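You operate a simulated robot arm through the tools that you are given. There is no shell and no other tool. Be economical: measure what you need, move in short steps, check, and stop when the job is done.

You run a simulated robot arm. Do the job below in one go: nothing can be reset, and whatever is moved stays where it is left.

JOB
Shut the two open locks on the rack and put the red key away.
Fine: turn the key back before you press the black lock's shackle; key in the holder's empty gap; the grey lock and other keys stay.

It is judged by the outcome, as a careful person would: the job done as asked, and still so three seconds after it is handed in. It fails if anything else is knocked over, pushed out of place, dropped, spilled or broken.

ROBOT AND FRAMES
A 7-joint arm with a two-finger parallel gripper on a trunk, on a base that drives. Base frame: it is fixed to the floor where the robot stands at the start and does not move with it; the origin is under the middle of the robot, x ahead of it, y to its left, z up. Readings come in m, rad, newtons and seconds.
With the tool pointing down near the work surface it reaches from about 0.26 to 0.6 m from the robot's upright axis, wherever it stands. Its first joint turns from -2.897 to 2.897 rad. Places, roughly: black lock [0.5, 0.2, 0.9]; first gap of the key holder [0.5, 0.7, 0.9]; orange lock [0.5, -0.1, 0.9]; steel cylinder of the black lock [0.5, 0.2, 1]; steel shackle of the grey lock [0.5, 0.1, 1]. Payload 3.4 kg.
Tool frame: the origin (TCP) lies between the finger pads and is the grasp point; the fingertips stand 0.03 m ahead of it; z points along the fingers, y is the line along which they close. Largest opening 0.094 m; finger width 0.028, thickness 0.01; the body of the gripper, 0.05 by 0.096 m, starts 0.055 m behind the TCP.
Orientation is told as [roll, pitch, yaw] about the base's x, y, z axes, in that order, counted from this pose: with the fingers straight down and closing along the base's y, the tool's x points along the base's -x, its y along +y and its z along -z.

CONTROLS
- The arm moves only by the tool servo_tool. Its argument "deltas" is a list of rows, each an object of numbers (a shift or turn left out is 0, a gripper value left out holds the last): "dx", "dy", "dz": the shift along the tool's x, y, z in m; "ax", "ay", "az": the turn, a rotation vector about the tool's x, y, z in rad; "fingers": the gripper command, from -1 (shut) to 1 (fully open), values between in proportion. In form: [{"dx": .., "dy": .., "dz": .., "ax": .., "ay": .., "az": .., "fingers": ..}, ...]. A call has 1 to 8 rows; each row shifts and turns the commanded pose from where the row before left it, along the tool's axes as they then stand. Each row takes 0.2 s and may step no farther than 0.05 m and 0.15 rad from the row before; otherwise, or with a gripper value out of range, the whole call is refused. Where a pose cannot be reached the arm comes as near as it can. A force on the tool above 90 N (or 10 N above the force at the start of the call, whichever is more), or a blocked arm, ends the call early, and 0.2 s more pass. Each finger travels about 0.072 m/s and halts on what it meets, pressing with about 34 N; the grip force reading is that of the motor and also rises with nothing between the fingers. The clock runs only during rows and for 0.2 s after the last one: add rows that do not move to give the fingers time. It gives the time, the measured TCP pose, the force on the tool (base axes), the opening and the grip force at its end, in the units of the frame above (readings bear some noise), with the torque about the TCP (base axes, N m) and any sound that the robot's microphone picked up.
- Cameras (640 x 400 px; columns grow to the right, rows downward): "scene" is now at [0.0092, 0.157, 1.6452]; the picture's right is [0.09, -1.00, 0.00], its down [-0.83, -0.08, -0.55] and it looks along [0.55, 0.05, -0.84] (base axes); focal length 289 px, centre (320, 200). "wrist" rides on the gripper at [0.076, 0.014, -0.102] in the tool frame; the picture's right is [-0.18, 0.98, 0.00], its down [-0.75, -0.14, -0.64] and it looks along [-0.63, -0.12, 0.77] (tool axes); focal length 243 px, centre (320, 200). There is no depth. A picture from a camera that has moved, and an enlarged one, comes with that camera's place and axes in the base frame and with its lens.
- grab_frame(camera): a new picture of that camera. No time passes.
- raise_lower(by): slides the trunk up (or, below 0, down) by that many m; the arm and the scene camera ride with it, the base frame stays. It gives what a move gives, with no picture.
- drive_base(legs): drives the robot by 1 to 6 legs, each [ahead, left, turn to the left] in m, m and rad, along the robot's own axes; the way and the turn of a leg run together, so that a leg with both is an arc; at most 1.5 m and 3.142 rad a leg. The arm and the cameras ride along, it lands a little off, and it stops where it bumps. It gives what a move gives.
- pan_tilt(pan, tilt): turns the head with the scene camera to pan (to the left, within 2.705 rad either way) and tilt (down, from -0.506 to 1.204), counted from straight ahead of the robot. It gives what a move gives.
- close_up(camera, box): a new picture of the part [left, top, right, bottom] of that camera's present view, enlarged. No time passes.
- job_done(): hands the job in; it is judged then, once.

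Go step by step. Nothing tells you exact positions but the pictures and the camera data: compare them with the known pose of the tool, close in by small moves and look again before you grip or let go. The budget is 120 turns and 82 pictures, counting those below and the enlarged ones. Unless the task says otherwise, let go and move clear before handing in, and close with one line.

The tools are called after "Call:" as name(argument=value, ...) on one line, values as JSON. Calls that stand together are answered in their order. servo_tool: Moves the arm, as the interface text tells. Its arguments: {"type":"object","properties":{"deltas":{"type":"array"}},"required":["deltas"]} The other tools are called the same way: raise_lower (by) slides the trunk up or down; drive_base (legs) drives the base; pan_tilt (pan, tilt) turns the head that bears the scene camera; grab_frame (camera) takes a picture; close_up (camera, box) takes an enlarged picture of a part of a camera's view; job_done () hands the job in.

At the start:

```text
clock: 0.0
tcp_pos: [0.3154, 0.0699, 1.2211]
ee_rot: [0.0, -0.002, 0.002]
contact_force: [0.1, -0.6, 0.0]
wrist_torque: [0.0, 0.02, 0.0]
opening: 0.0941
grip_force: 0.0
trunk travel left (down, up): [-0.325, 0.061]
robot x, y, heading: [0.003, 0.0006, 0.0]
head pan, tilt: [0.091, 0.99]
```

scene: 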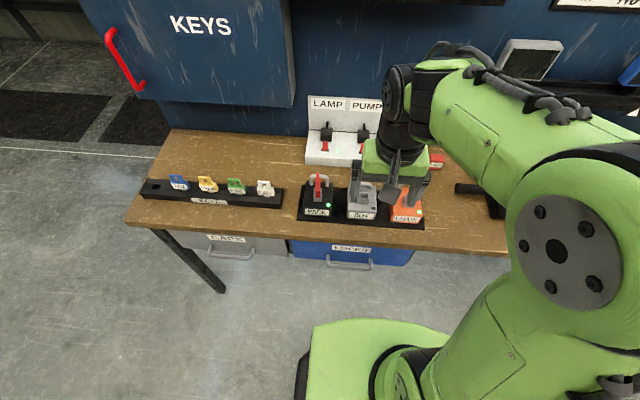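
wrist: 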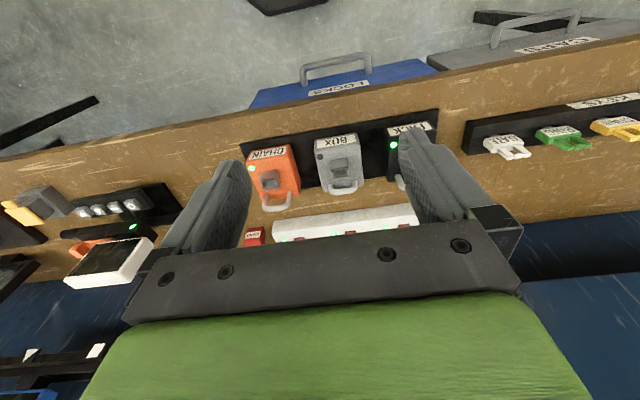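

I see a rack with black, grey and orange locks, the key holder to the left with its first gap empty, and the red key in the black lock. I'll look closer at both.

Call:
close_up(camera="scene", box=[280, 140, 440, 240])

Call:
close_up(camera="scene", box=[130, 150, 290, 250])

Call:
close_up(camera="wrist", box=[220, 90, 460, 240])

```text
4.00 times, centred on (360, 190) of scene
camera zoom: at [0.0092, 0.157, 1.6452], right [0.09, -1.0, 0.0], down [-0.83, -0.08, -0.55], along [0.55, 0.05, -0.84], focal length 1157 px, centre (160, 240)
```

zoom: 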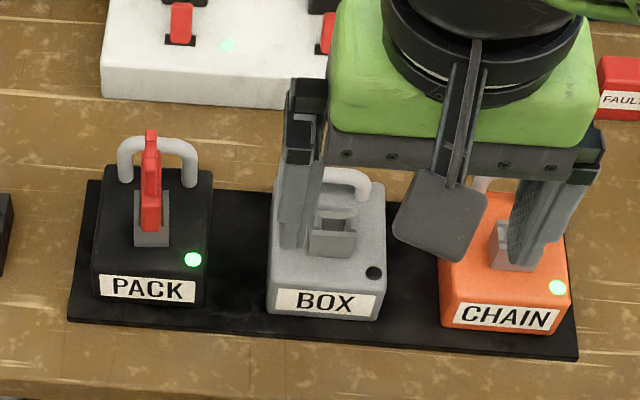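

```text
4.00 times, centred on (210, 200) of scene
camera zoom: at [0.0092, 0.157, 1.6452], right [0.09, -1.0, 0.0], down [-0.83, -0.08, -0.55], along [0.55, 0.05, -0.84], focal length 1157 px, centre (760, 200)
```

zoom: 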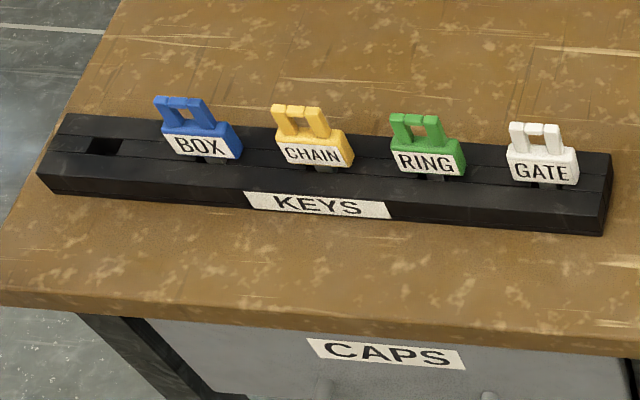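

```text
2.67 times, centred on (340, 165) of wrist
camera zoom: at [0.24, 0.0854, 1.3241], right [0.18, 0.98, 0.0], down [0.75, -0.14, 0.64], along [0.63, -0.12, -0.77], focal length 647 px, centre (267, 293)
```

zoom: 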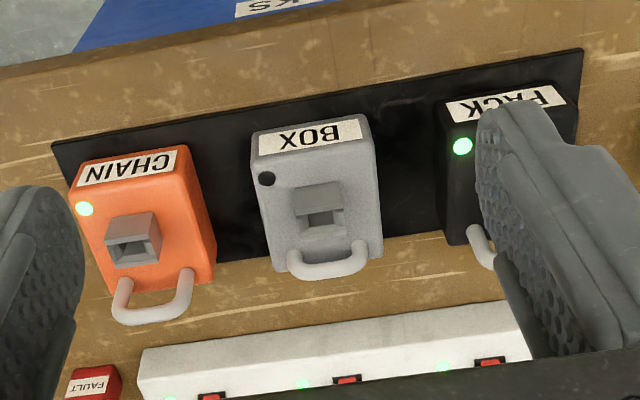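

The red key sits edge-on (plane along x) in the black lock; the slots of the other locks run along y. I'll bring the wrist camera over the black lock to measure it.

Call:
servo_tool(deltas=[{"dy": 0.045, "dx": -0.01}, {"dy": 0.045, "dx": -0.01}, {"dy": 0.045, "dx": -0.01}, {"dx": -0.02}])

Call:
grab_frame(camera="wrist")

Call:
grab_frame(camera="scene")

```text
clock: 1.0
tcp_pos: [0.3685, 0.2048, 1.2216]
ee_rot: [0.002, -0.001, -0.001]
contact_force: [0.0, -0.3, 1.1]
wrist_torque: [0.03, 0.04, -0.02]
opening: 0.0939
grip_force: 0.1
trunk travel left (down, up): [-0.325, 0.061]
robot x, y, heading: [-0.0026, 0.001, 0.003]
head pan, tilt: [0.091, 0.99]
```

```text
76 pictures are left
camera wrist: at [0.2926, 0.2197, 1.3247], right [0.18, 0.98, 0.0], down [0.75, -0.14, 0.64], along [0.63, -0.12, -0.77], focal length 243 px, centre (320, 200)
```

wrist: 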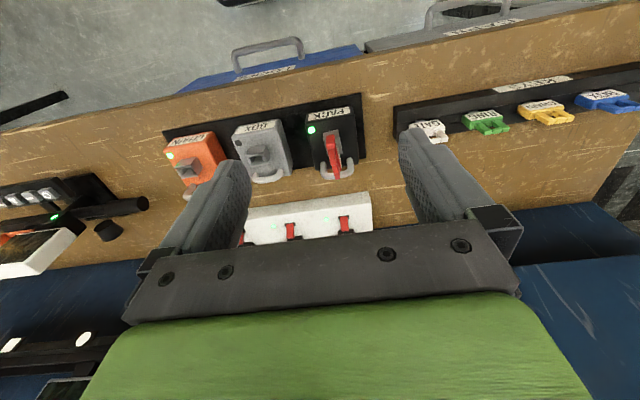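

```text
75 pictures are left
camera scene: at [0.0102, 0.1559, 1.6453], right [0.09, -1.0, 0.0], down [-0.83, -0.08, -0.55], along [0.55, 0.05, -0.84], focal length 289 px, centre (320, 200)
```

scene: 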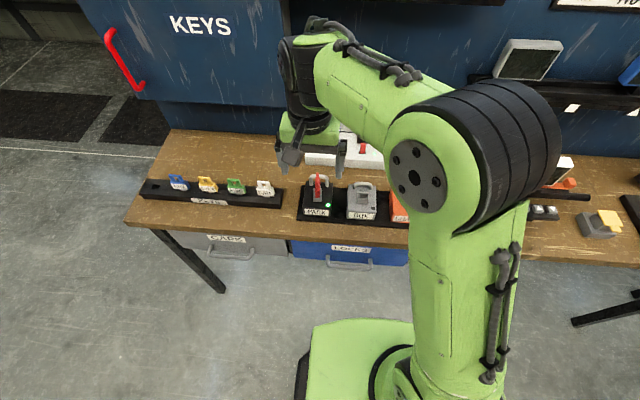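

Call:
close_up(camera="wrist", box=[270, 90, 398, 170])

Call:
close_up(camera="scene", box=[290, 160, 418, 240])

```text
5.00 times, centred on (334, 130) of wrist
camera zoom: at [0.2926, 0.2197, 1.3247], right [0.18, 0.98, 0.0], down [0.75, -0.14, 0.64], along [0.63, -0.12, -0.77], focal length 1213 px, centre (250, 550)
```

zoom: 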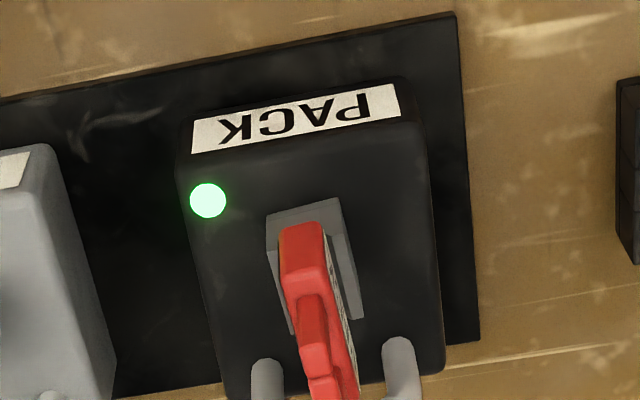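

```text
5.00 times, centred on (354, 200) of scene
camera zoom: at [0.0102, 0.1559, 1.6453], right [0.09, -1.0, 0.0], down [-0.83, -0.08, -0.55], along [0.55, 0.05, -0.84], focal length 1446 px, centre (150, 200)
```

zoom: 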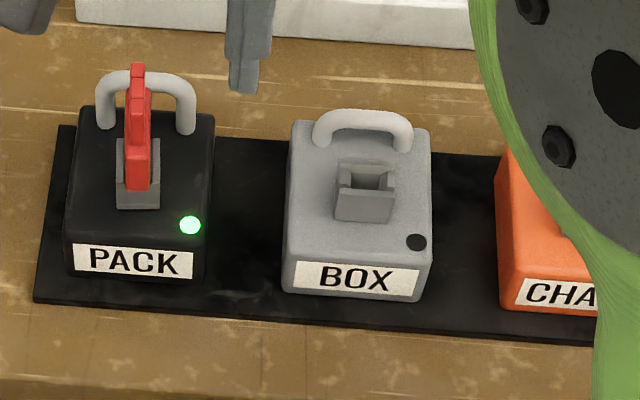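

The key's label side faces +y, so turning it back should be +90° about base z. Key top is about (0.48, 0.206, 1.05). I'll move above it and look again.

Call:
servo_tool(deltas=[{"dx": -0.04}, {"dx": -0.04}, {"dx": -0.03}, {"dz": 0.03}, {"dz": 0.03}, {}])

Call:
grab_frame(camera="wrist")

Call:
close_up(camera="scene", box=[250, 120, 410, 220])

```text
clock: 2.4
tcp_pos: [0.4759, 0.2049, 1.1601]
ee_rot: [0.0, -0.001, 0.001]
contact_force: [-0.2, 0.2, -0.2]
wrist_torque: [-0.03, -0.03, -0.03]
opening: 0.0942
grip_force: 0.0
trunk travel left (down, up): [-0.325, 0.061]
robot x, y, heading: [0.0015, -0.0022, -0.004]
head pan, tilt: [0.091, 0.99]
```

```text
72 pictures are left
camera wrist: at [0.3999, 0.2205, 1.2634], right [0.18, 0.98, 0.0], down [0.75, -0.14, 0.64], along [0.63, -0.12, -0.77], focal length 243 px, centre (320, 200)
```

wrist: 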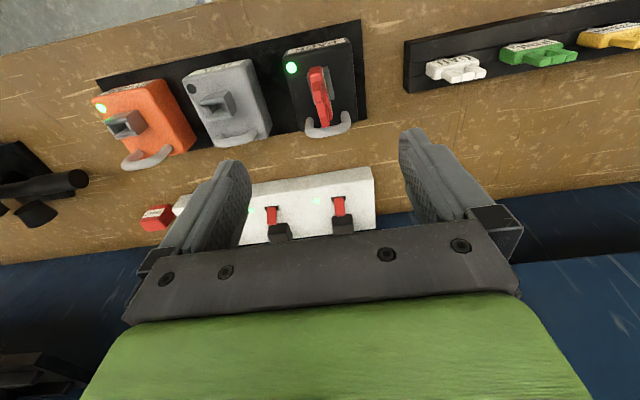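

```text
4.00 times, centred on (330, 170) of scene
camera zoom: at [0.0089, 0.1569, 1.6452], right [0.09, -1.0, 0.0], down [-0.83, -0.08, -0.55], along [0.55, 0.05, -0.84], focal length 1157 px, centre (280, 320)
```

zoom: 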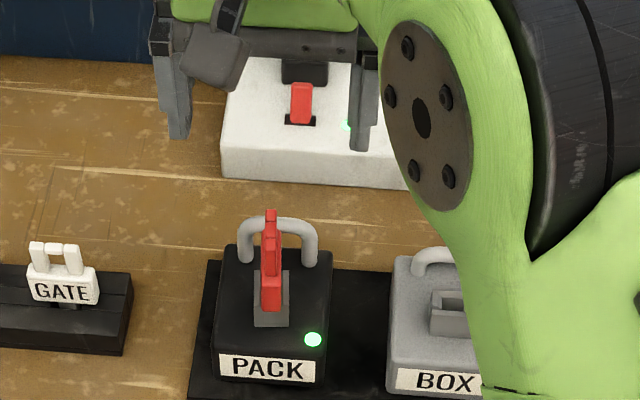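

Call:
close_up(camera="wrist", box=[256, 30, 416, 130])

```text
4.00 times, centred on (336, 80) of wrist
camera zoom: at [0.3999, 0.2205, 1.2634], right [0.18, 0.98, 0.0], down [0.75, -0.14, 0.64], along [0.63, -0.12, -0.77], focal length 970 px, centre (256, 680)
```

zoom: 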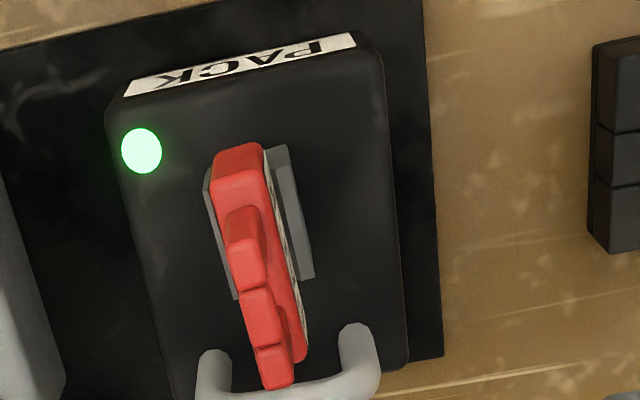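

Key top is roughly x 0.46–0.495, y 0.207, z≈1.035; the shackle crossbar is at x≈0.52, z≈0.99, so gripping the bow high clears it. I'll lower with the fingers straddling the bow.

Call:
servo_tool(deltas=[{"dz": 0.03, "dy": 0.002, "fingers": 0.3}, {"dz": 0.03}, {"dz": 0.03}, {}, {}])

Call:
grab_frame(camera="wrist")

Call:
close_up(camera="scene", box=[250, 120, 410, 220])

```text
clock: 3.6
tcp_pos: [0.4763, 0.2073, 1.0701]
ee_rot: [-0.001, 0.002, -0.002]
contact_force: [-0.1, 0.4, 0.9]
wrist_torque: [0.01, 0.0, -0.01]
opening: 0.0613
grip_force: 0.0
trunk travel left (down, up): [-0.325, 0.061]
robot x, y, heading: [-0.001, -0.0041, 0.003]
head pan, tilt: [0.091, 0.99]
```

```text
69 pictures are left
camera wrist: at [0.4006, 0.2215, 1.1726], right [0.18, 0.98, 0.0], down [0.75, -0.14, 0.64], along [0.63, -0.12, -0.77], focal length 243 px, centre (320, 200)
```

wrist: 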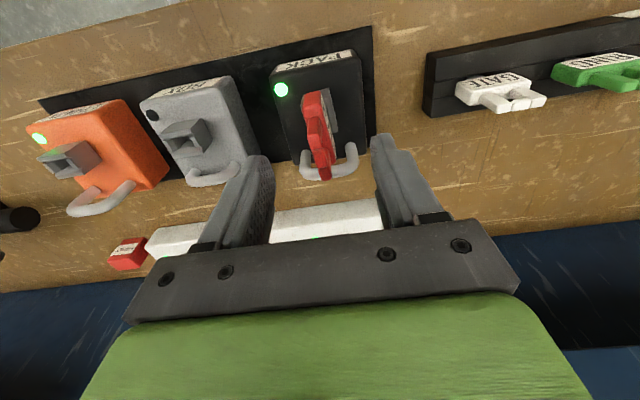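

```text
4.00 times, centred on (330, 170) of scene
camera zoom: at [0.0096, 0.1571, 1.6452], right [0.09, -1.0, 0.0], down [-0.83, -0.08, -0.55], along [0.55, 0.05, -0.84], focal length 1157 px, centre (280, 320)
```

zoom: 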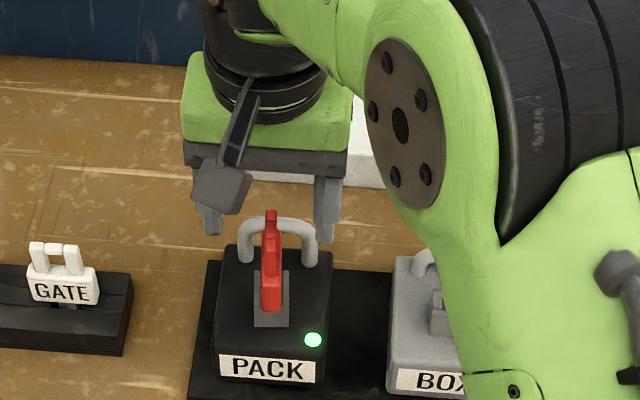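

Triangulated bow top: x 0.463–0.497, y 0.206, z 1.033. Lowering to TCP z≈1.037 and closing gently.

Call:
servo_tool(deltas=[{"dx": -0.004, "dy": -0.001, "dz": 0.017}, {"dz": 0.016}, {"fingers": -0.2}, {"fingers": -0.6}, {"fingers": -1}, {}, {}])

Call:
grab_frame(camera="wrist")

Call:
close_up(camera="scene", box=[250, 140, 410, 240])

```text
clock: 5.2
tcp_pos: [0.479, 0.2072, 1.0373]
ee_rot: [0.001, 0.0, 0.001]
contact_force: [-0.5, 0.0, 0.3]
wrist_torque: [-0.02, -0.03, 0.03]
opening: 0.0114
grip_force: 34.0
trunk travel left (down, up): [-0.325, 0.061]
robot x, y, heading: [-0.0004, 0.0004, -0.003]
head pan, tilt: [0.091, 0.99]
```

```text
67 pictures are left
camera wrist: at [0.4029, 0.22, 1.14], right [0.18, 0.98, 0.0], down [0.75, -0.14, 0.64], along [0.63, -0.12, -0.77], focal length 243 px, centre (320, 200)
```

wrist: 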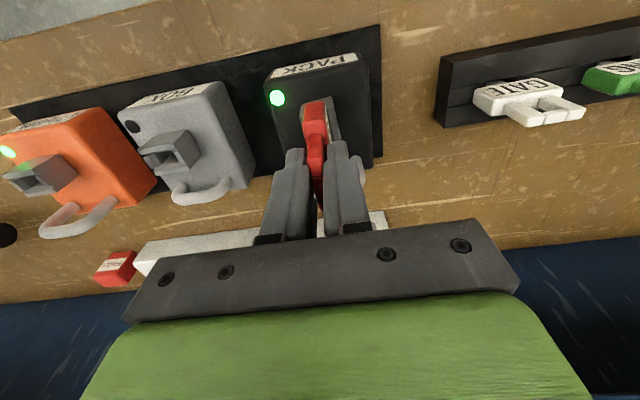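

```text
4.00 times, centred on (330, 190) of scene
camera zoom: at [0.0094, 0.157, 1.6452], right [0.09, -1.0, 0.0], down [-0.83, -0.08, -0.55], along [0.55, 0.05, -0.84], focal length 1157 px, centre (280, 240)
```

zoom: 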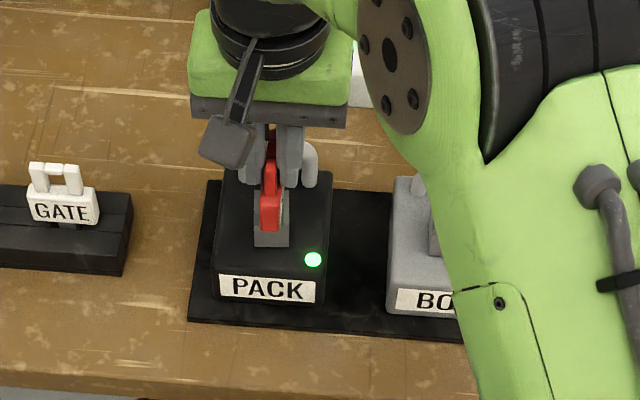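

Key is held, 11 mm thick, with the TCP close to the turning axis. Testing a small turn (+yaw) and reading the torque.

Call:
servo_tool(deltas=[{"az": -0.07}, {"az": -0.07}])

```text
clock: 5.8
tcp_pos: [0.4794, 0.2063, 1.0371]
ee_rot: [0.001, 0.0, 0.142]
contact_force: [0.7, 0.3, 0.7]
wrist_torque: [0.03, -0.01, -0.02]
opening: 0.0114
grip_force: 34.3
trunk travel left (down, up): [-0.325, 0.061]
robot x, y, heading: [-0.0049, 0.0014, 0.001]
head pan, tilt: [0.091, 0.99]
```

It turns freely in this direction, so I continue.

Call:
servo_tool(deltas=[{"az": -0.13}, {"az": -0.13}, {"az": -0.13}, {"az": -0.13}])

Call:
close_up(camera="scene", box=[250, 140, 410, 240])

```text
clock: 6.8
tcp_pos: [0.4793, 0.2063, 1.0376]
ee_rot: [0.001, -0.001, 0.662]
contact_force: [-1.0, -2.1, 0.1]
wrist_torque: [-0.11, 0.14, -0.04]
opening: 0.0116
grip_force: 34.0
trunk travel left (down, up): [-0.325, 0.061]
robot x, y, heading: [0.0007, 0.0038, 0.001]
head pan, tilt: [0.091, 0.99]
```

```text
4.00 times, centred on (330, 190) of scene
camera zoom: at [0.0089, 0.1566, 1.6452], right [0.09, -1.0, 0.0], down [-0.83, -0.08, -0.55], along [0.55, 0.05, -0.84], focal length 1157 px, centre (280, 240)
```

zoom: 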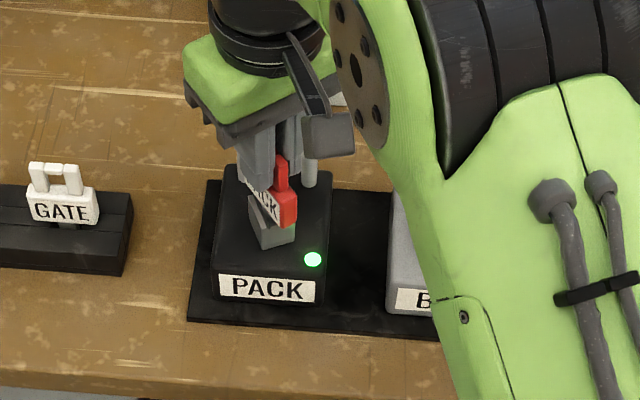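

The cylinder and label turn with the key as expected. Continuing to about 1.57 rad.

Call:
servo_tool(deltas=[{"az": -0.13}, {"az": -0.13}, {"az": -0.13}, {"az": -0.13}, {"az": -0.13}, {"az": -0.13}, {"az": -0.12}])

Call:
close_up(camera="scene", box=[250, 140, 410, 240])

Call:
grab_frame(camera="wrist")

```text
clock: 8.4
tcp_pos: [0.4805, 0.2074, 1.0382]
ee_rot: [0.0, 0.0, 1.562]
contact_force: [0.9, -1.6, 0.1]
wrist_torque: [-0.12, 0.0, -0.06]
opening: 0.0116
grip_force: 34.0
trunk travel left (down, up): [-0.325, 0.061]
robot x, y, heading: [-0.0002, 0.0007, -0.003]
head pan, tilt: [0.091, 0.99]
```

```text
4.00 times, centred on (330, 190) of scene
camera zoom: at [0.0095, 0.1567, 1.6452], right [0.09, -1.0, 0.0], down [-0.83, -0.08, -0.55], along [0.55, 0.05, -0.84], focal length 1157 px, centre (280, 240)
```

zoom: 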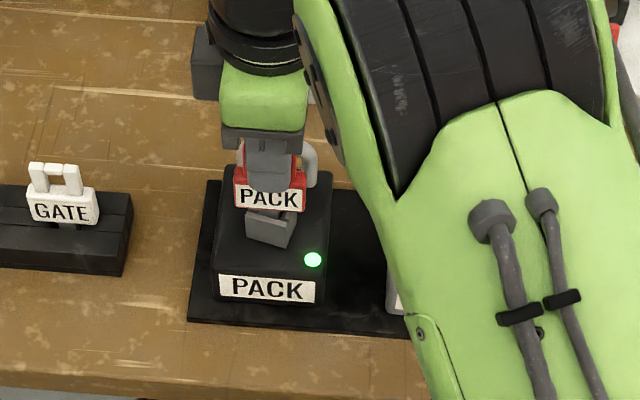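

```text
63 pictures are left
camera wrist: at [0.465, 0.1307, 1.1409], right [-0.98, 0.19, 0.0], down [0.15, 0.75, 0.64], along [0.12, 0.63, -0.77], focal length 243 px, centre (320, 200)
```

wrist: 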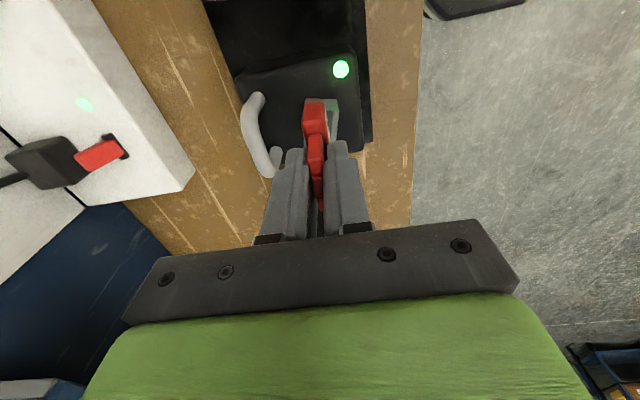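

The key faces front but the cylinder appears to lag. Zooming in.

Call:
close_up(camera="scene", box=[296, 170, 344, 200])

Call:
close_up(camera="wrist", box=[272, 70, 384, 140])

```text
13.33 times, centred on (320, 185) of scene
camera zoom: at [0.0095, 0.1567, 1.6452], right [0.09, -1.0, 0.0], down [-0.83, -0.08, -0.55], along [0.55, 0.05, -0.84], focal length 3858 px, centre (320, 400)
```

zoom: 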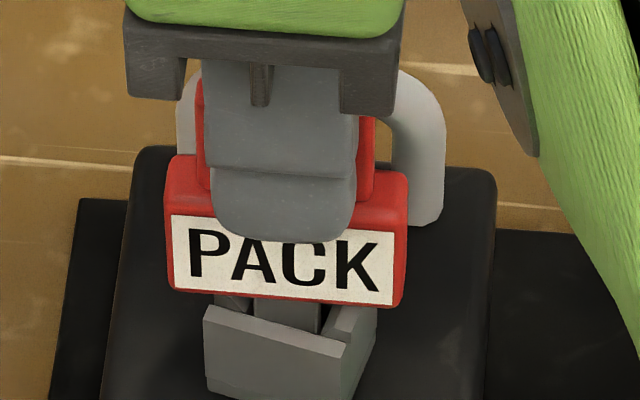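

```text
5.71 times, centred on (328, 105) of wrist
camera zoom: at [0.465, 0.1307, 1.1409], right [-0.98, 0.19, 0.0], down [0.15, 0.75, 0.64], along [0.12, 0.63, -0.77], focal length 1386 px, centre (274, 743)
```

zoom: 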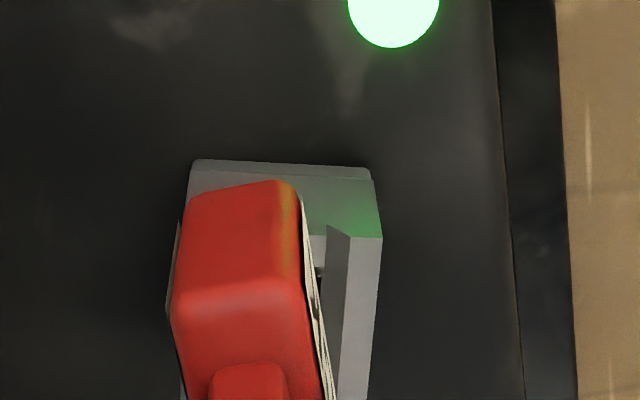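

The cylinder lags by about 17° (play in the slot). I'll turn further in small steps, watching torque.

Call:
servo_tool(deltas=[{"az": -0.1}, {"az": -0.1}, {"az": -0.1}])

Call:
close_up(camera="scene", box=[296, 170, 344, 200])

```text
clock: 9.2
tcp_pos: [0.4801, 0.207, 1.038]
ee_rot: [0.002, 0.001, 1.863]
contact_force: [0.7, -1.5, -0.9]
wrist_torque: [-0.16, -0.04, -0.25]
opening: 0.0115
grip_force: 34.3
trunk travel left (down, up): [-0.325, 0.061]
robot x, y, heading: [-0.0, 0.0, 0.0]
head pan, tilt: [0.091, 0.99]
```

```text
13.33 times, centred on (320, 185) of scene
camera zoom: at [0.0095, 0.1566, 1.6452], right [0.09, -1.0, 0.0], down [-0.83, -0.08, -0.55], along [0.55, 0.05, -0.84], focal length 3858 px, centre (320, 400)
```

zoom: 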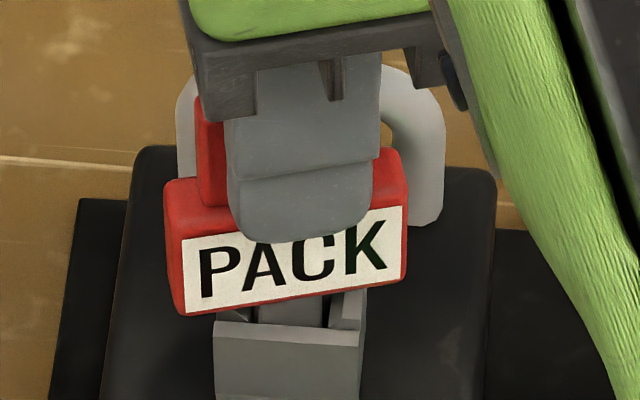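

The cylinder is nearly square and torque is rising. A little more to find the stop.

Call:
servo_tool(deltas=[{"az": -0.05}, {"az": -0.05}])

Call:
close_up(camera="scene", box=[288, 170, 352, 210])

```text
clock: 9.8
tcp_pos: [0.48, 0.2083, 1.0385]
ee_rot: [0.001, -0.001, 1.96]
contact_force: [-2.0, -2.8, -5.2]
wrist_torque: [-0.22, -0.05, -0.84]
opening: 0.0122
grip_force: 33.7
trunk travel left (down, up): [-0.325, 0.061]
robot x, y, heading: [-0.0004, 0.0002, 0.003]
head pan, tilt: [0.091, 0.99]
```

```text
10.00 times, centred on (320, 190) of scene
camera zoom: at [0.0094, 0.1567, 1.6452], right [0.09, -1.0, 0.0], down [-0.83, -0.08, -0.55], along [0.55, 0.05, -0.84], focal length 2893 px, centre (320, 300)
```

zoom: 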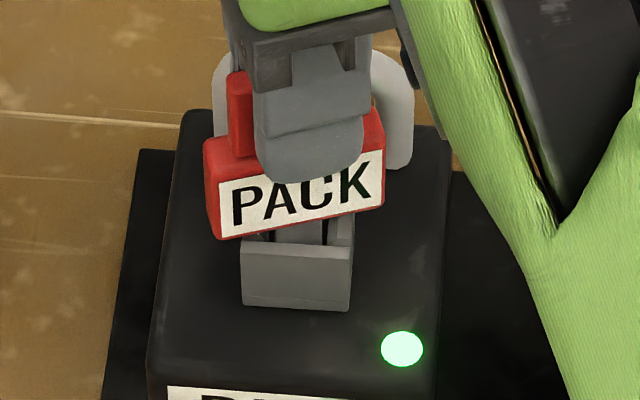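

Hard stop reached with the cylinder square. I'll back the key off to the middle of its play (~1.6 rad) and draw it up slowly.

Call:
servo_tool(deltas=[{"az": 0.12}, {"az": 0.12}, {"az": 0.13}, {}])

Call:
close_up(camera="scene", box=[288, 170, 352, 210])

```text
clock: 10.8
tcp_pos: [0.4806, 0.2093, 1.0397]
ee_rot: [0.0, 0.0, 1.588]
contact_force: [0.0, 0.2, -1.0]
wrist_torque: [0.01, 0.0, 0.01]
opening: 0.0114
grip_force: 33.9
trunk travel left (down, up): [-0.325, 0.061]
robot x, y, heading: [-0.0014, -0.0011, -0.003]
head pan, tilt: [0.091, 0.99]
```

```text
10.00 times, centred on (320, 190) of scene
camera zoom: at [0.0093, 0.1571, 1.6452], right [0.09, -1.0, 0.0], down [-0.83, -0.08, -0.55], along [0.55, 0.05, -0.84], focal length 2893 px, centre (320, 300)
```

zoom: 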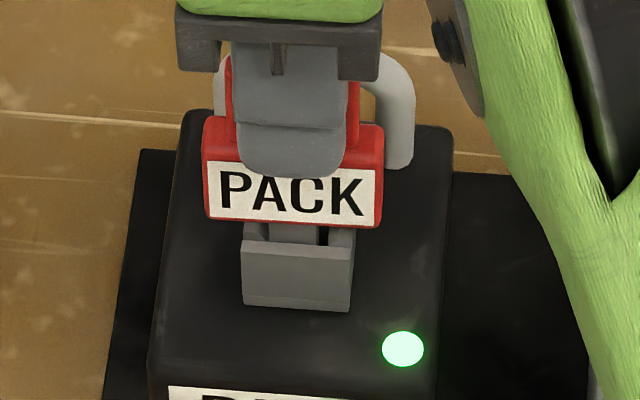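

Centred and load-free. Lifting the key straight up.

Call:
servo_tool(deltas=[{"dz": -0.01}, {"dz": -0.015}, {"dz": -0.02}, {"dz": -0.03}, {"dz": -0.03}, {"dz": -0.03}])

Call:
close_up(camera="scene", box=[250, 120, 410, 220])

Call:
grab_frame(camera="wrist")

```text
clock: 12.2
tcp_pos: [0.4783, 0.206, 1.1736]
ee_rot: [-0.001, 0.0, 1.59]
contact_force: [0.1, 0.1, -0.3]
wrist_torque: [0.0, 0.0, 0.02]
opening: 0.0118
grip_force: 33.6
trunk travel left (down, up): [-0.325, 0.061]
robot x, y, heading: [-0.0005, -0.0026, 0.001]
head pan, tilt: [0.091, 0.99]
```

```text
4.00 times, centred on (330, 170) of scene
camera zoom: at [0.0089, 0.1566, 1.6452], right [0.09, -1.0, 0.0], down [-0.83, -0.08, -0.55], along [0.55, 0.05, -0.84], focal length 1157 px, centre (280, 320)
```

zoom: 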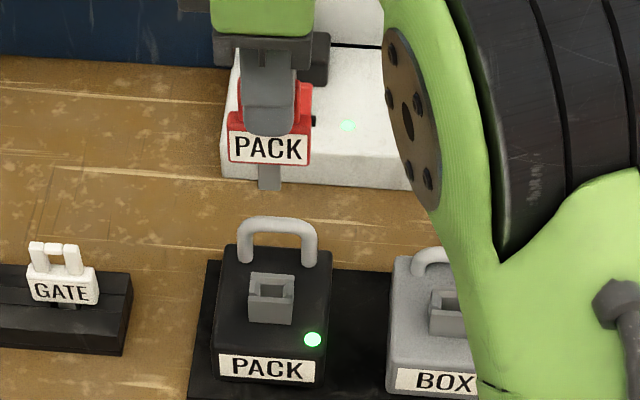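

```text
56 pictures are left
camera wrist: at [0.466, 0.1297, 1.2767], right [-0.99, 0.17, 0.0], down [0.13, 0.76, 0.64], along [0.11, 0.63, -0.77], focal length 243 px, centre (320, 200)
```

wrist: 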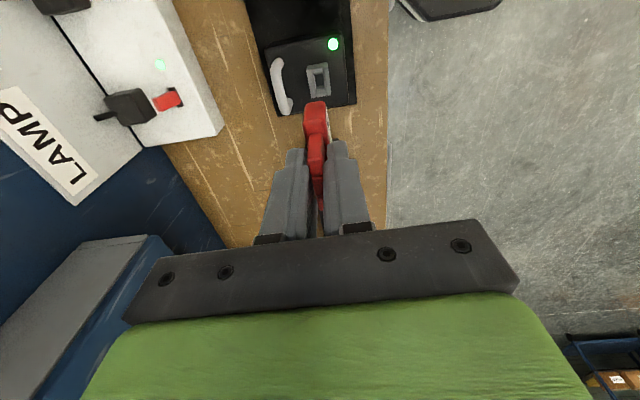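

The key is out. The holder's gap is at about (0.49, 0.71); I'll drive the base 0.5 m to the left carrying the key high.

Call:
drive_base(legs=[[0, 0.5, 0]])

Call:
grab_frame(camera="scene")

Call:
grab_frame(camera="wrist")

```text
clock: 15.1
tcp_pos: [0.4798, 0.7074, 1.1728]
ee_rot: [-0.001, 0.0, 1.587]
contact_force: [-1.0, 0.5, -0.8]
wrist_torque: [-0.04, -0.04, -0.01]
opening: 0.0117
grip_force: 34.0
trunk travel left (down, up): [-0.325, 0.061]
robot x, y, heading: [0.0001, 0.4956, 0.0]
head pan, tilt: [0.091, 0.99]
```

```text
55 pictures are left
camera scene: at [0.0097, 0.6571, 1.6451], right [0.09, -1.0, 0.0], down [-0.83, -0.08, -0.55], along [0.55, 0.05, -0.84], focal length 289 px, centre (320, 200)
```

scene: 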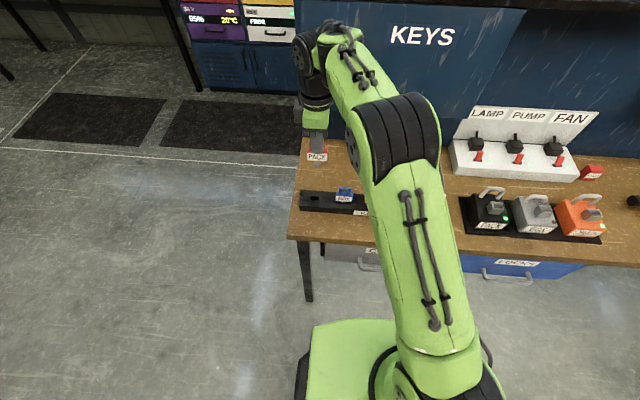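

```text
54 pictures are left
camera wrist: at [0.4668, 0.6296, 1.276], right [-0.99, 0.17, 0.0], down [0.13, 0.76, 0.64], along [0.11, 0.63, -0.77], focal length 243 px, centre (320, 200)
```

wrist: 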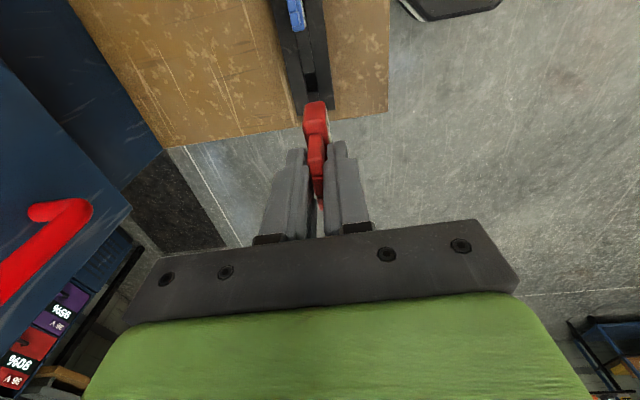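

Call:
close_up(camera="scene", box=[284, 140, 380, 220])

Call:
close_up(camera="wrist", box=[240, 0, 400, 120])

```text
5.00 times, centred on (332, 180) of scene
camera zoom: at [0.0097, 0.6571, 1.6451], right [0.09, -1.0, 0.0], down [-0.83, -0.08, -0.55], along [0.55, 0.05, -0.84], focal length 1446 px, centre (260, 300)
```

zoom: 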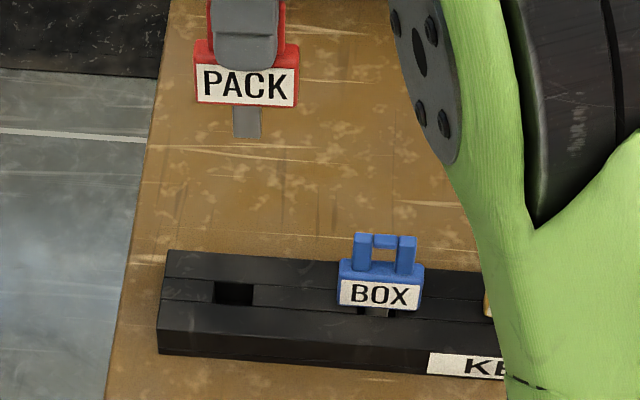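

```text
3.33 times, centred on (320, 60) of wrist
camera zoom: at [0.4668, 0.6296, 1.276], right [-0.99, 0.17, 0.0], down [0.13, 0.76, 0.64], along [0.11, 0.63, -0.77], focal length 809 px, centre (320, 667)
```

zoom: 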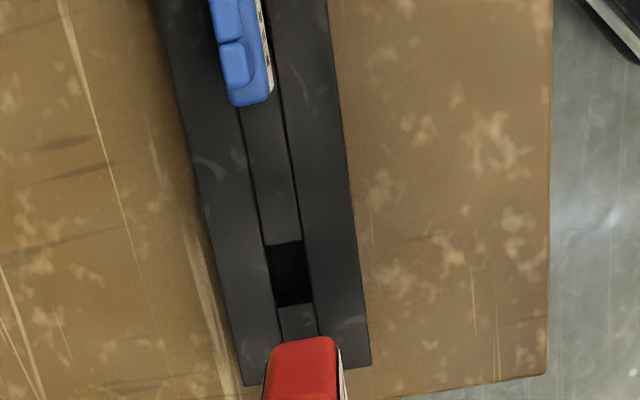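

Triangulated gap at (0.4945, 0.7155, 0.91), holder parallel to y; the blade hangs on the TCP line with its tip at z≈1.076. Aligning over it and lowering 7 cm, then checking.

Call:
servo_tool(deltas=[{"az": 0.016, "dx": -0.008, "dy": -0.0147}, {"dz": 0.035}, {"dz": 0.035}, {}])

Call:
close_up(camera="scene", box=[284, 150, 380, 210])

Call:
close_up(camera="wrist", box=[240, 20, 400, 120])

```text
clock: 16.1
tcp_pos: [0.4965, 0.7138, 1.1029]
ee_rot: [0.0, 0.0, 1.572]
contact_force: [-0.2, 0.5, 0.2]
wrist_torque: [0.0, -0.01, 0.03]
opening: 0.0111
grip_force: 34.2
trunk travel left (down, up): [-0.325, 0.061]
robot x, y, heading: [-0.0006, 0.5021, -0.003]
head pan, tilt: [0.091, 0.99]
```

```text
6.67 times, centred on (332, 180) of scene
camera zoom: at [0.009, 0.6561, 1.6452], right [0.09, -1.0, 0.0], down [-0.83, -0.07, -0.55], along [0.55, 0.05, -0.84], focal length 1929 px, centre (240, 333)
```

zoom: 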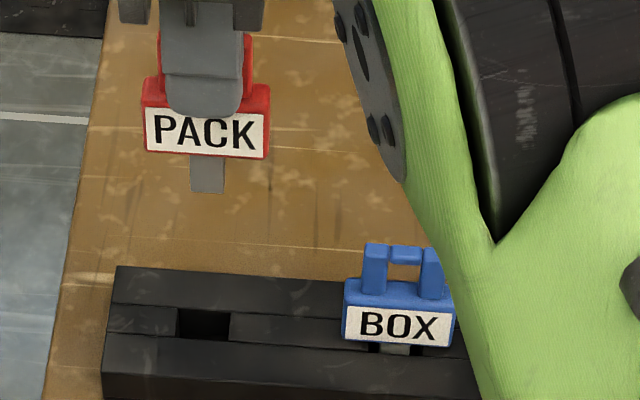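

```text
4.00 times, centred on (320, 70) of wrist
camera zoom: at [0.4818, 0.6374, 1.2069], right [-0.98, 0.18, 0.0], down [0.14, 0.75, 0.64], along [0.12, 0.63, -0.77], focal length 970 px, centre (320, 720)
```

zoom: 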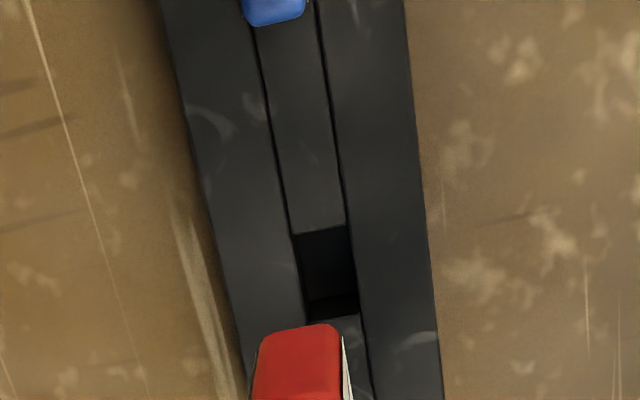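

Gap confirmed at (0.495, 0.7163); tip is at z≈1.01 directly below the TCP. Small correction, then lower to just above the holder.

Call:
servo_tool(deltas=[{"dx": -0.0025, "dy": 0.0013}, {"dz": 0.03}, {"dz": 0.03}, {"dz": 0.02}, {}])

Call:
close_up(camera="scene", box=[284, 160, 364, 210])

Call:
close_up(camera="wrist", box=[256, 50, 384, 130])

```text
clock: 17.3
tcp_pos: [0.4921, 0.7175, 1.0237]
ee_rot: [0.0, -0.001, 1.571]
contact_force: [0.6, 1.2, -0.8]
wrist_torque: [-0.01, 0.0, 0.0]
opening: 0.0115
grip_force: 34.0
trunk travel left (down, up): [-0.325, 0.061]
robot x, y, heading: [0.0014, 0.5001, -0.001]
head pan, tilt: [0.091, 0.99]
```

```text
8.00 times, centred on (324, 185) of scene
camera zoom: at [0.0095, 0.6562, 1.6452], right [0.09, -1.0, 0.0], down [-0.83, -0.07, -0.55], along [0.55, 0.05, -0.84], focal length 2314 px, centre (288, 320)
```

zoom: 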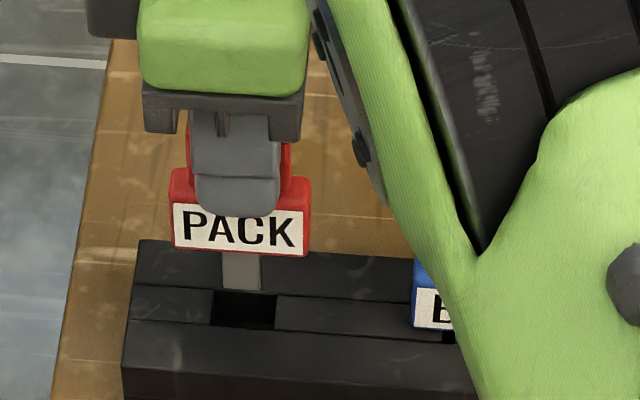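

```text
5.00 times, centred on (320, 90) of wrist
camera zoom: at [0.4789, 0.6409, 1.1263], right [-0.98, 0.18, 0.0], down [0.14, 0.75, 0.64], along [0.12, 0.63, -0.77], focal length 1213 px, centre (320, 750)
```

zoom: 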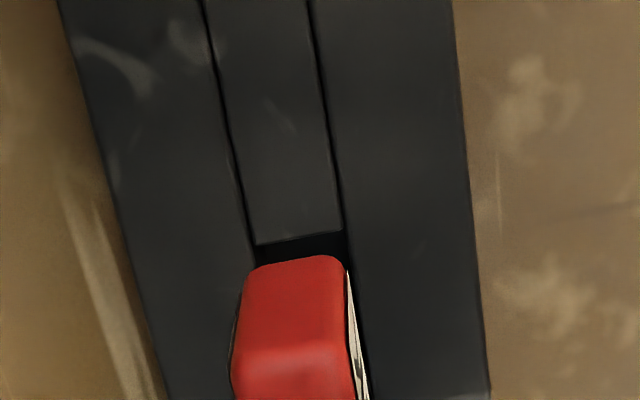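

Blade is lined up with the gap. Lowering slowly while watching force.

Call:
servo_tool(deltas=[{"dy": -0.0012}, {"dz": 0.01}, {"dz": 0.01}, {}])

Call:
close_up(camera="scene", box=[284, 160, 364, 210])

```text
clock: 18.3
tcp_pos: [0.4947, 0.7156, 1.0028]
ee_rot: [-0.001, 0.0, 1.572]
contact_force: [-0.2, 0.1, -0.2]
wrist_torque: [0.03, -0.01, 0.02]
opening: 0.0118
grip_force: 33.9
trunk travel left (down, up): [-0.325, 0.061]
robot x, y, heading: [-0.0046, 0.5, 0.001]
head pan, tilt: [0.091, 0.99]
```

```text
8.00 times, centred on (324, 185) of scene
camera zoom: at [0.0096, 0.6563, 1.6452], right [0.09, -1.0, 0.0], down [-0.83, -0.08, -0.55], along [0.55, 0.05, -0.84], focal length 2314 px, centre (288, 320)
```

zoom: 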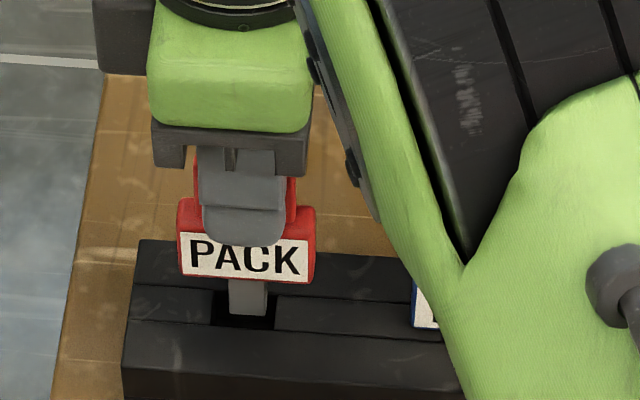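

The tip is at the mouth of the gap. Continuing down.

Call:
servo_tool(deltas=[{"dx": -0.0015, "dz": 0.007}, {"dz": 0.007}, {}])

Call:
close_up(camera="scene", box=[284, 160, 364, 210])

```text
clock: 19.1
tcp_pos: [0.4942, 0.7172, 0.989]
ee_rot: [0.001, 0.0, 1.572]
contact_force: [-0.7, -0.3, -0.7]
wrist_torque: [-0.01, 0.0, -0.03]
opening: 0.0115
grip_force: 34.7
trunk travel left (down, up): [-0.325, 0.061]
robot x, y, heading: [0.0001, 0.4986, -0.003]
head pan, tilt: [0.091, 0.99]
```

```text
8.00 times, centred on (324, 185) of scene
camera zoom: at [0.0096, 0.6563, 1.6452], right [0.09, -1.0, 0.0], down [-0.83, -0.08, -0.55], along [0.55, 0.05, -0.84], focal length 2314 px, centre (288, 320)
```

zoom: 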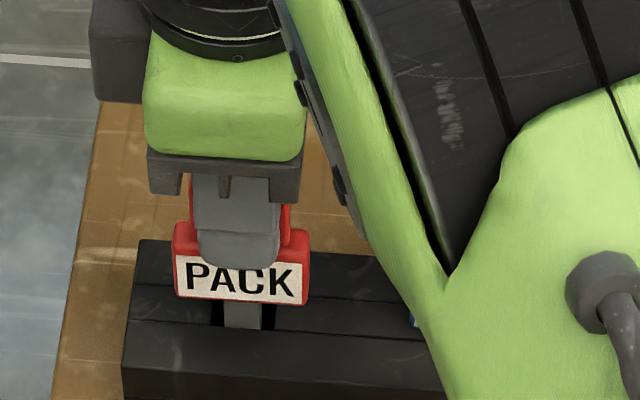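

The blade is inside the gap. Continuing in small steps until it bottoms.

Call:
servo_tool(deltas=[{"dz": 0.004}, {"dz": 0.004}, {"dz": 0.003}, {}])

Call:
close_up(camera="scene", box=[284, 160, 364, 210])

```text
clock: 20.1
tcp_pos: [0.493, 0.7172, 0.9785]
ee_rot: [-0.001, -0.001, 1.572]
contact_force: [0.4, 0.2, 6.3]
wrist_torque: [-0.01, -0.05, 0.01]
opening: 0.0115
grip_force: 33.8
trunk travel left (down, up): [-0.325, 0.061]
robot x, y, heading: [0.0029, 0.4959, -0.0]
head pan, tilt: [0.091, 0.99]
```

```text
8.00 times, centred on (324, 185) of scene
camera zoom: at [0.0089, 0.656, 1.6453], right [0.09, -1.0, 0.0], down [-0.83, -0.07, -0.55], along [0.55, 0.05, -0.84], focal length 2314 px, centre (288, 320)
```

zoom: 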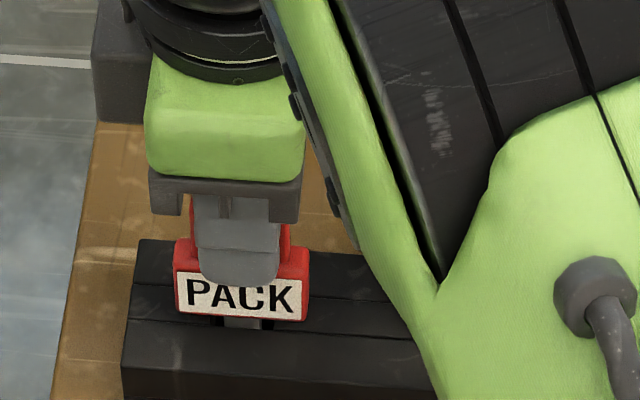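

Contact at the bottom (6 N). Releasing, then rising clear.

Call:
servo_tool(deltas=[{"fingers": -0.6}, {"fingers": -0.4}, {"fingers": -0.1}, {"fingers": 0.2}, {}])

Call:
grab_frame(camera="wrist")

Call:
close_up(camera="scene", box=[284, 160, 364, 210])

```text
clock: 21.3
tcp_pos: [0.4934, 0.7175, 0.978]
ee_rot: [0.0, -0.001, 1.573]
contact_force: [0.4, 0.2, 0.5]
wrist_torque: [0.03, 0.02, -0.01]
opening: 0.0565
grip_force: 0.1
trunk travel left (down, up): [-0.325, 0.061]
robot x, y, heading: [0.0049, 0.5026, -0.001]
head pan, tilt: [0.091, 0.99]
```

```text
44 pictures are left
camera wrist: at [0.48, 0.6413, 1.0812], right [-0.98, 0.18, 0.0], down [0.14, 0.75, 0.64], along [0.12, 0.63, -0.77], focal length 243 px, centre (320, 200)
```

wrist: 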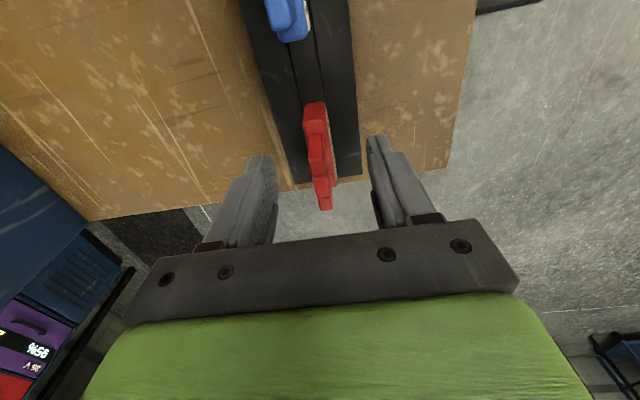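

```text
8.00 times, centred on (324, 185) of scene
camera zoom: at [0.0097, 0.6564, 1.6452], right [0.09, -1.0, 0.0], down [-0.83, -0.08, -0.55], along [0.55, 0.05, -0.84], focal length 2314 px, centre (288, 320)
```

zoom: 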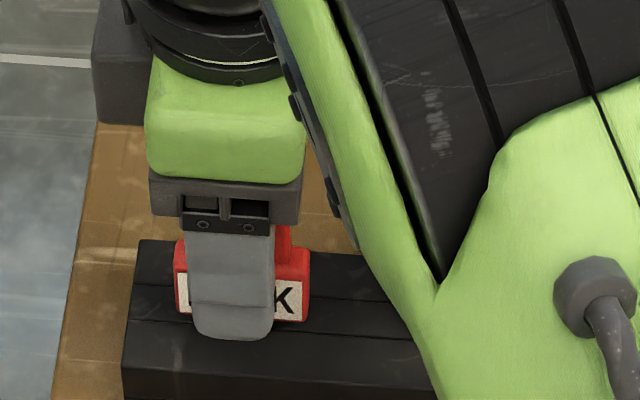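

Key stands on its own. Rising to a safe height, then turning the gripper back to yaw 0 while clear of everything.

Call:
servo_tool(deltas=[{"dz": -0.04}, {"dz": -0.05}, {"dz": -0.05}, {"dz": -0.05}, {"az": 0.15}, {"az": 0.15}, {"az": 0.15}, {"az": 0.15}])

Call:
servo_tool(deltas=[{"az": 0.14}, {"az": 0.14}, {"az": 0.14}, {"az": 0.14}, {"az": 0.14}, {"az": 0.14}, {"az": 0.132, "fingers": -1}, {}])

Call:
close_up(camera="scene", box=[284, 160, 380, 220])

```text
clock: 23.1
tcp_pos: [0.4944, 0.7186, 1.168]
ee_rot: [0.0, 0.001, 0.971]
contact_force: [0.1, 0.0, -0.6]
wrist_torque: [0.0, 0.01, 0.0]
opening: 0.0561
grip_force: 0.1
trunk travel left (down, up): [-0.325, 0.061]
robot x, y, heading: [-0.001, 0.4996, -0.003]
head pan, tilt: [0.091, 0.99]
```

```text
clock: 24.9
tcp_pos: [0.4937, 0.7176, 1.1682]
ee_rot: [0.001, 0.0, -0.001]
contact_force: [0.7, -0.8, 0.2]
wrist_torque: [-0.01, 0.04, 0.03]
opening: 0.0001
grip_force: 24.2
trunk travel left (down, up): [-0.325, 0.061]
robot x, y, heading: [0.0005, 0.5034, -0.0]
head pan, tilt: [0.091, 0.99]
```

```text
6.67 times, centred on (332, 190) of scene
camera zoom: at [0.0096, 0.6563, 1.6452], right [0.09, -1.0, 0.0], down [-0.83, -0.08, -0.55], along [0.55, 0.05, -0.84], focal length 1929 px, centre (240, 267)
```

zoom: 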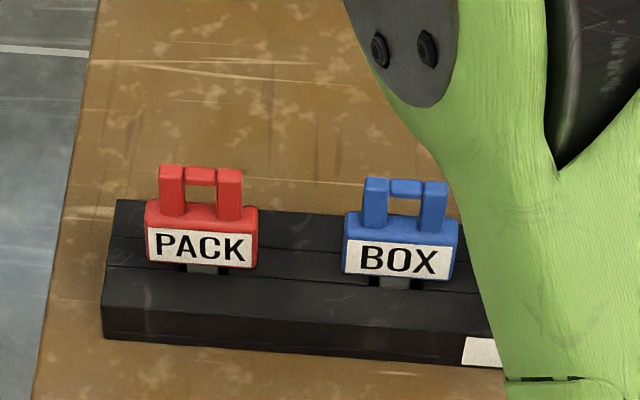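

The red key is seated just like the blue one. Driving back right to face the locks, gripper shut.

Call:
drive_base(legs=[[0, -0.42, 0]])

Call:
servo_tool(deltas=[{"dy": -0.045}, {"dy": -0.045}, {}])

Call:
grab_frame(camera="wrist")

Call:
grab_frame(camera="scene")

```text
clock: 27.5
tcp_pos: [0.4937, 0.2986, 1.168]
ee_rot: [0.0, 0.0, -0.007]
contact_force: [-0.1, 0.7, 0.0]
wrist_torque: [0.02, 0.04, 0.03]
opening: 0.0
grip_force: 32.9
trunk travel left (down, up): [-0.325, 0.061]
robot x, y, heading: [-0.0025, 0.0856, -0.008]
head pan, tilt: [0.091, 0.99]
```

```text
clock: 28.3
tcp_pos: [0.4939, 0.2106, 1.167]
ee_rot: [0.0, 0.001, -0.007]
contact_force: [-0.7, 0.2, -0.2]
wrist_torque: [0.0, 0.01, 0.01]
opening: 0.0
grip_force: 33.3
trunk travel left (down, up): [-0.325, 0.061]
robot x, y, heading: [-0.0025, 0.0833, -0.008]
head pan, tilt: [0.091, 0.99]
```

```text
41 pictures are left
camera wrist: at [0.4181, 0.2247, 1.2706], right [0.19, 0.98, 0.0], down [0.75, -0.15, 0.64], along [0.63, -0.12, -0.77], focal length 243 px, centre (320, 200)
```

wrist: 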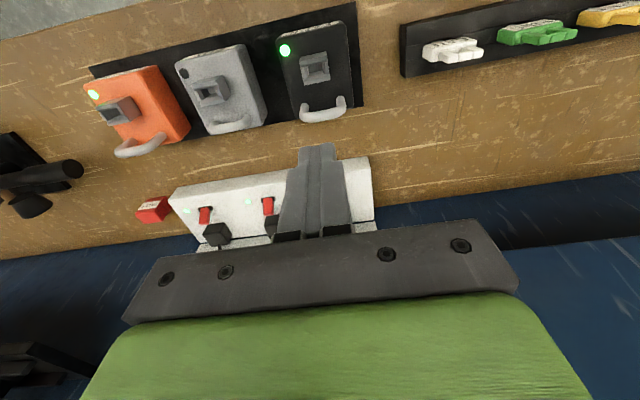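

```text
40 pictures are left
camera scene: at [0.009, 0.2431, 1.645], right [0.08, -1.0, 0.0], down [-0.83, -0.07, -0.55], along [0.55, 0.04, -0.84], focal length 289 px, centre (320, 200)
```

scene: 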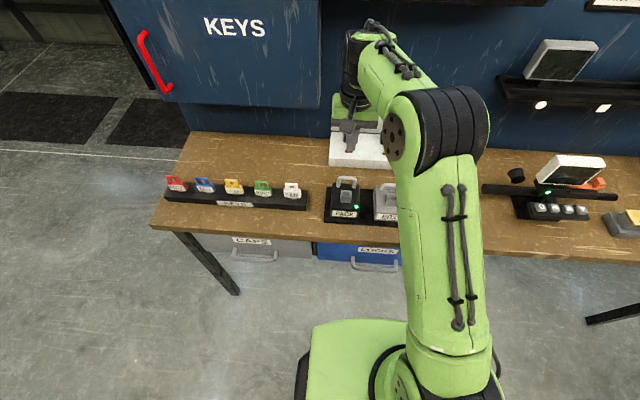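

Now measuring the black shackle's crossbar.

Call:
close_up(camera="wrist", box=[264, 50, 392, 130])

Call:
close_up(camera="scene", box=[316, 160, 396, 210])

```text
5.00 times, centred on (328, 90) of wrist
camera zoom: at [0.4181, 0.2247, 1.2706], right [0.19, 0.98, 0.0], down [0.75, -0.15, 0.64], along [0.63, -0.12, -0.77], focal length 1213 px, centre (280, 750)
```

zoom: 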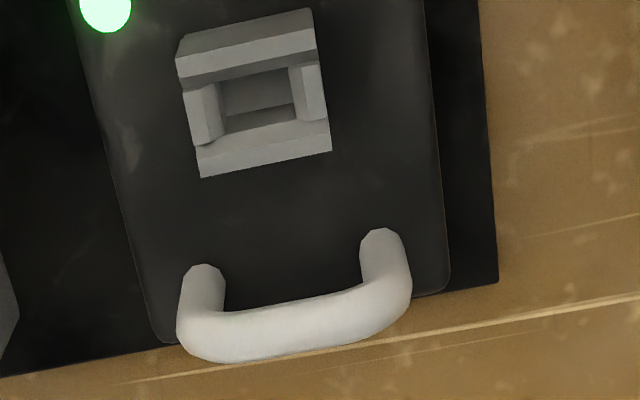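

```text
8.00 times, centred on (356, 185) of scene
camera zoom: at [0.009, 0.2431, 1.645], right [0.08, -1.0, 0.0], down [-0.83, -0.07, -0.55], along [0.55, 0.04, -0.84], focal length 2314 px, centre (32, 320)
```

zoom: 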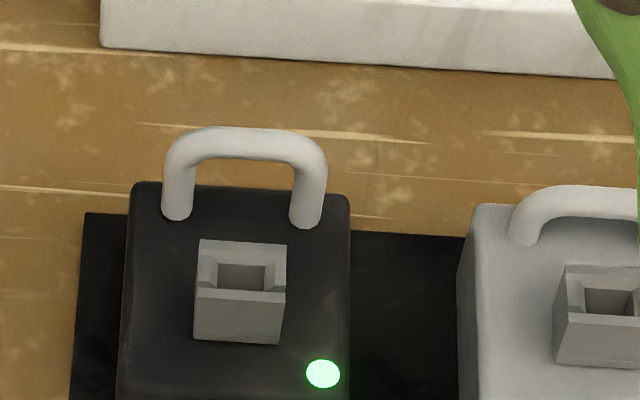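

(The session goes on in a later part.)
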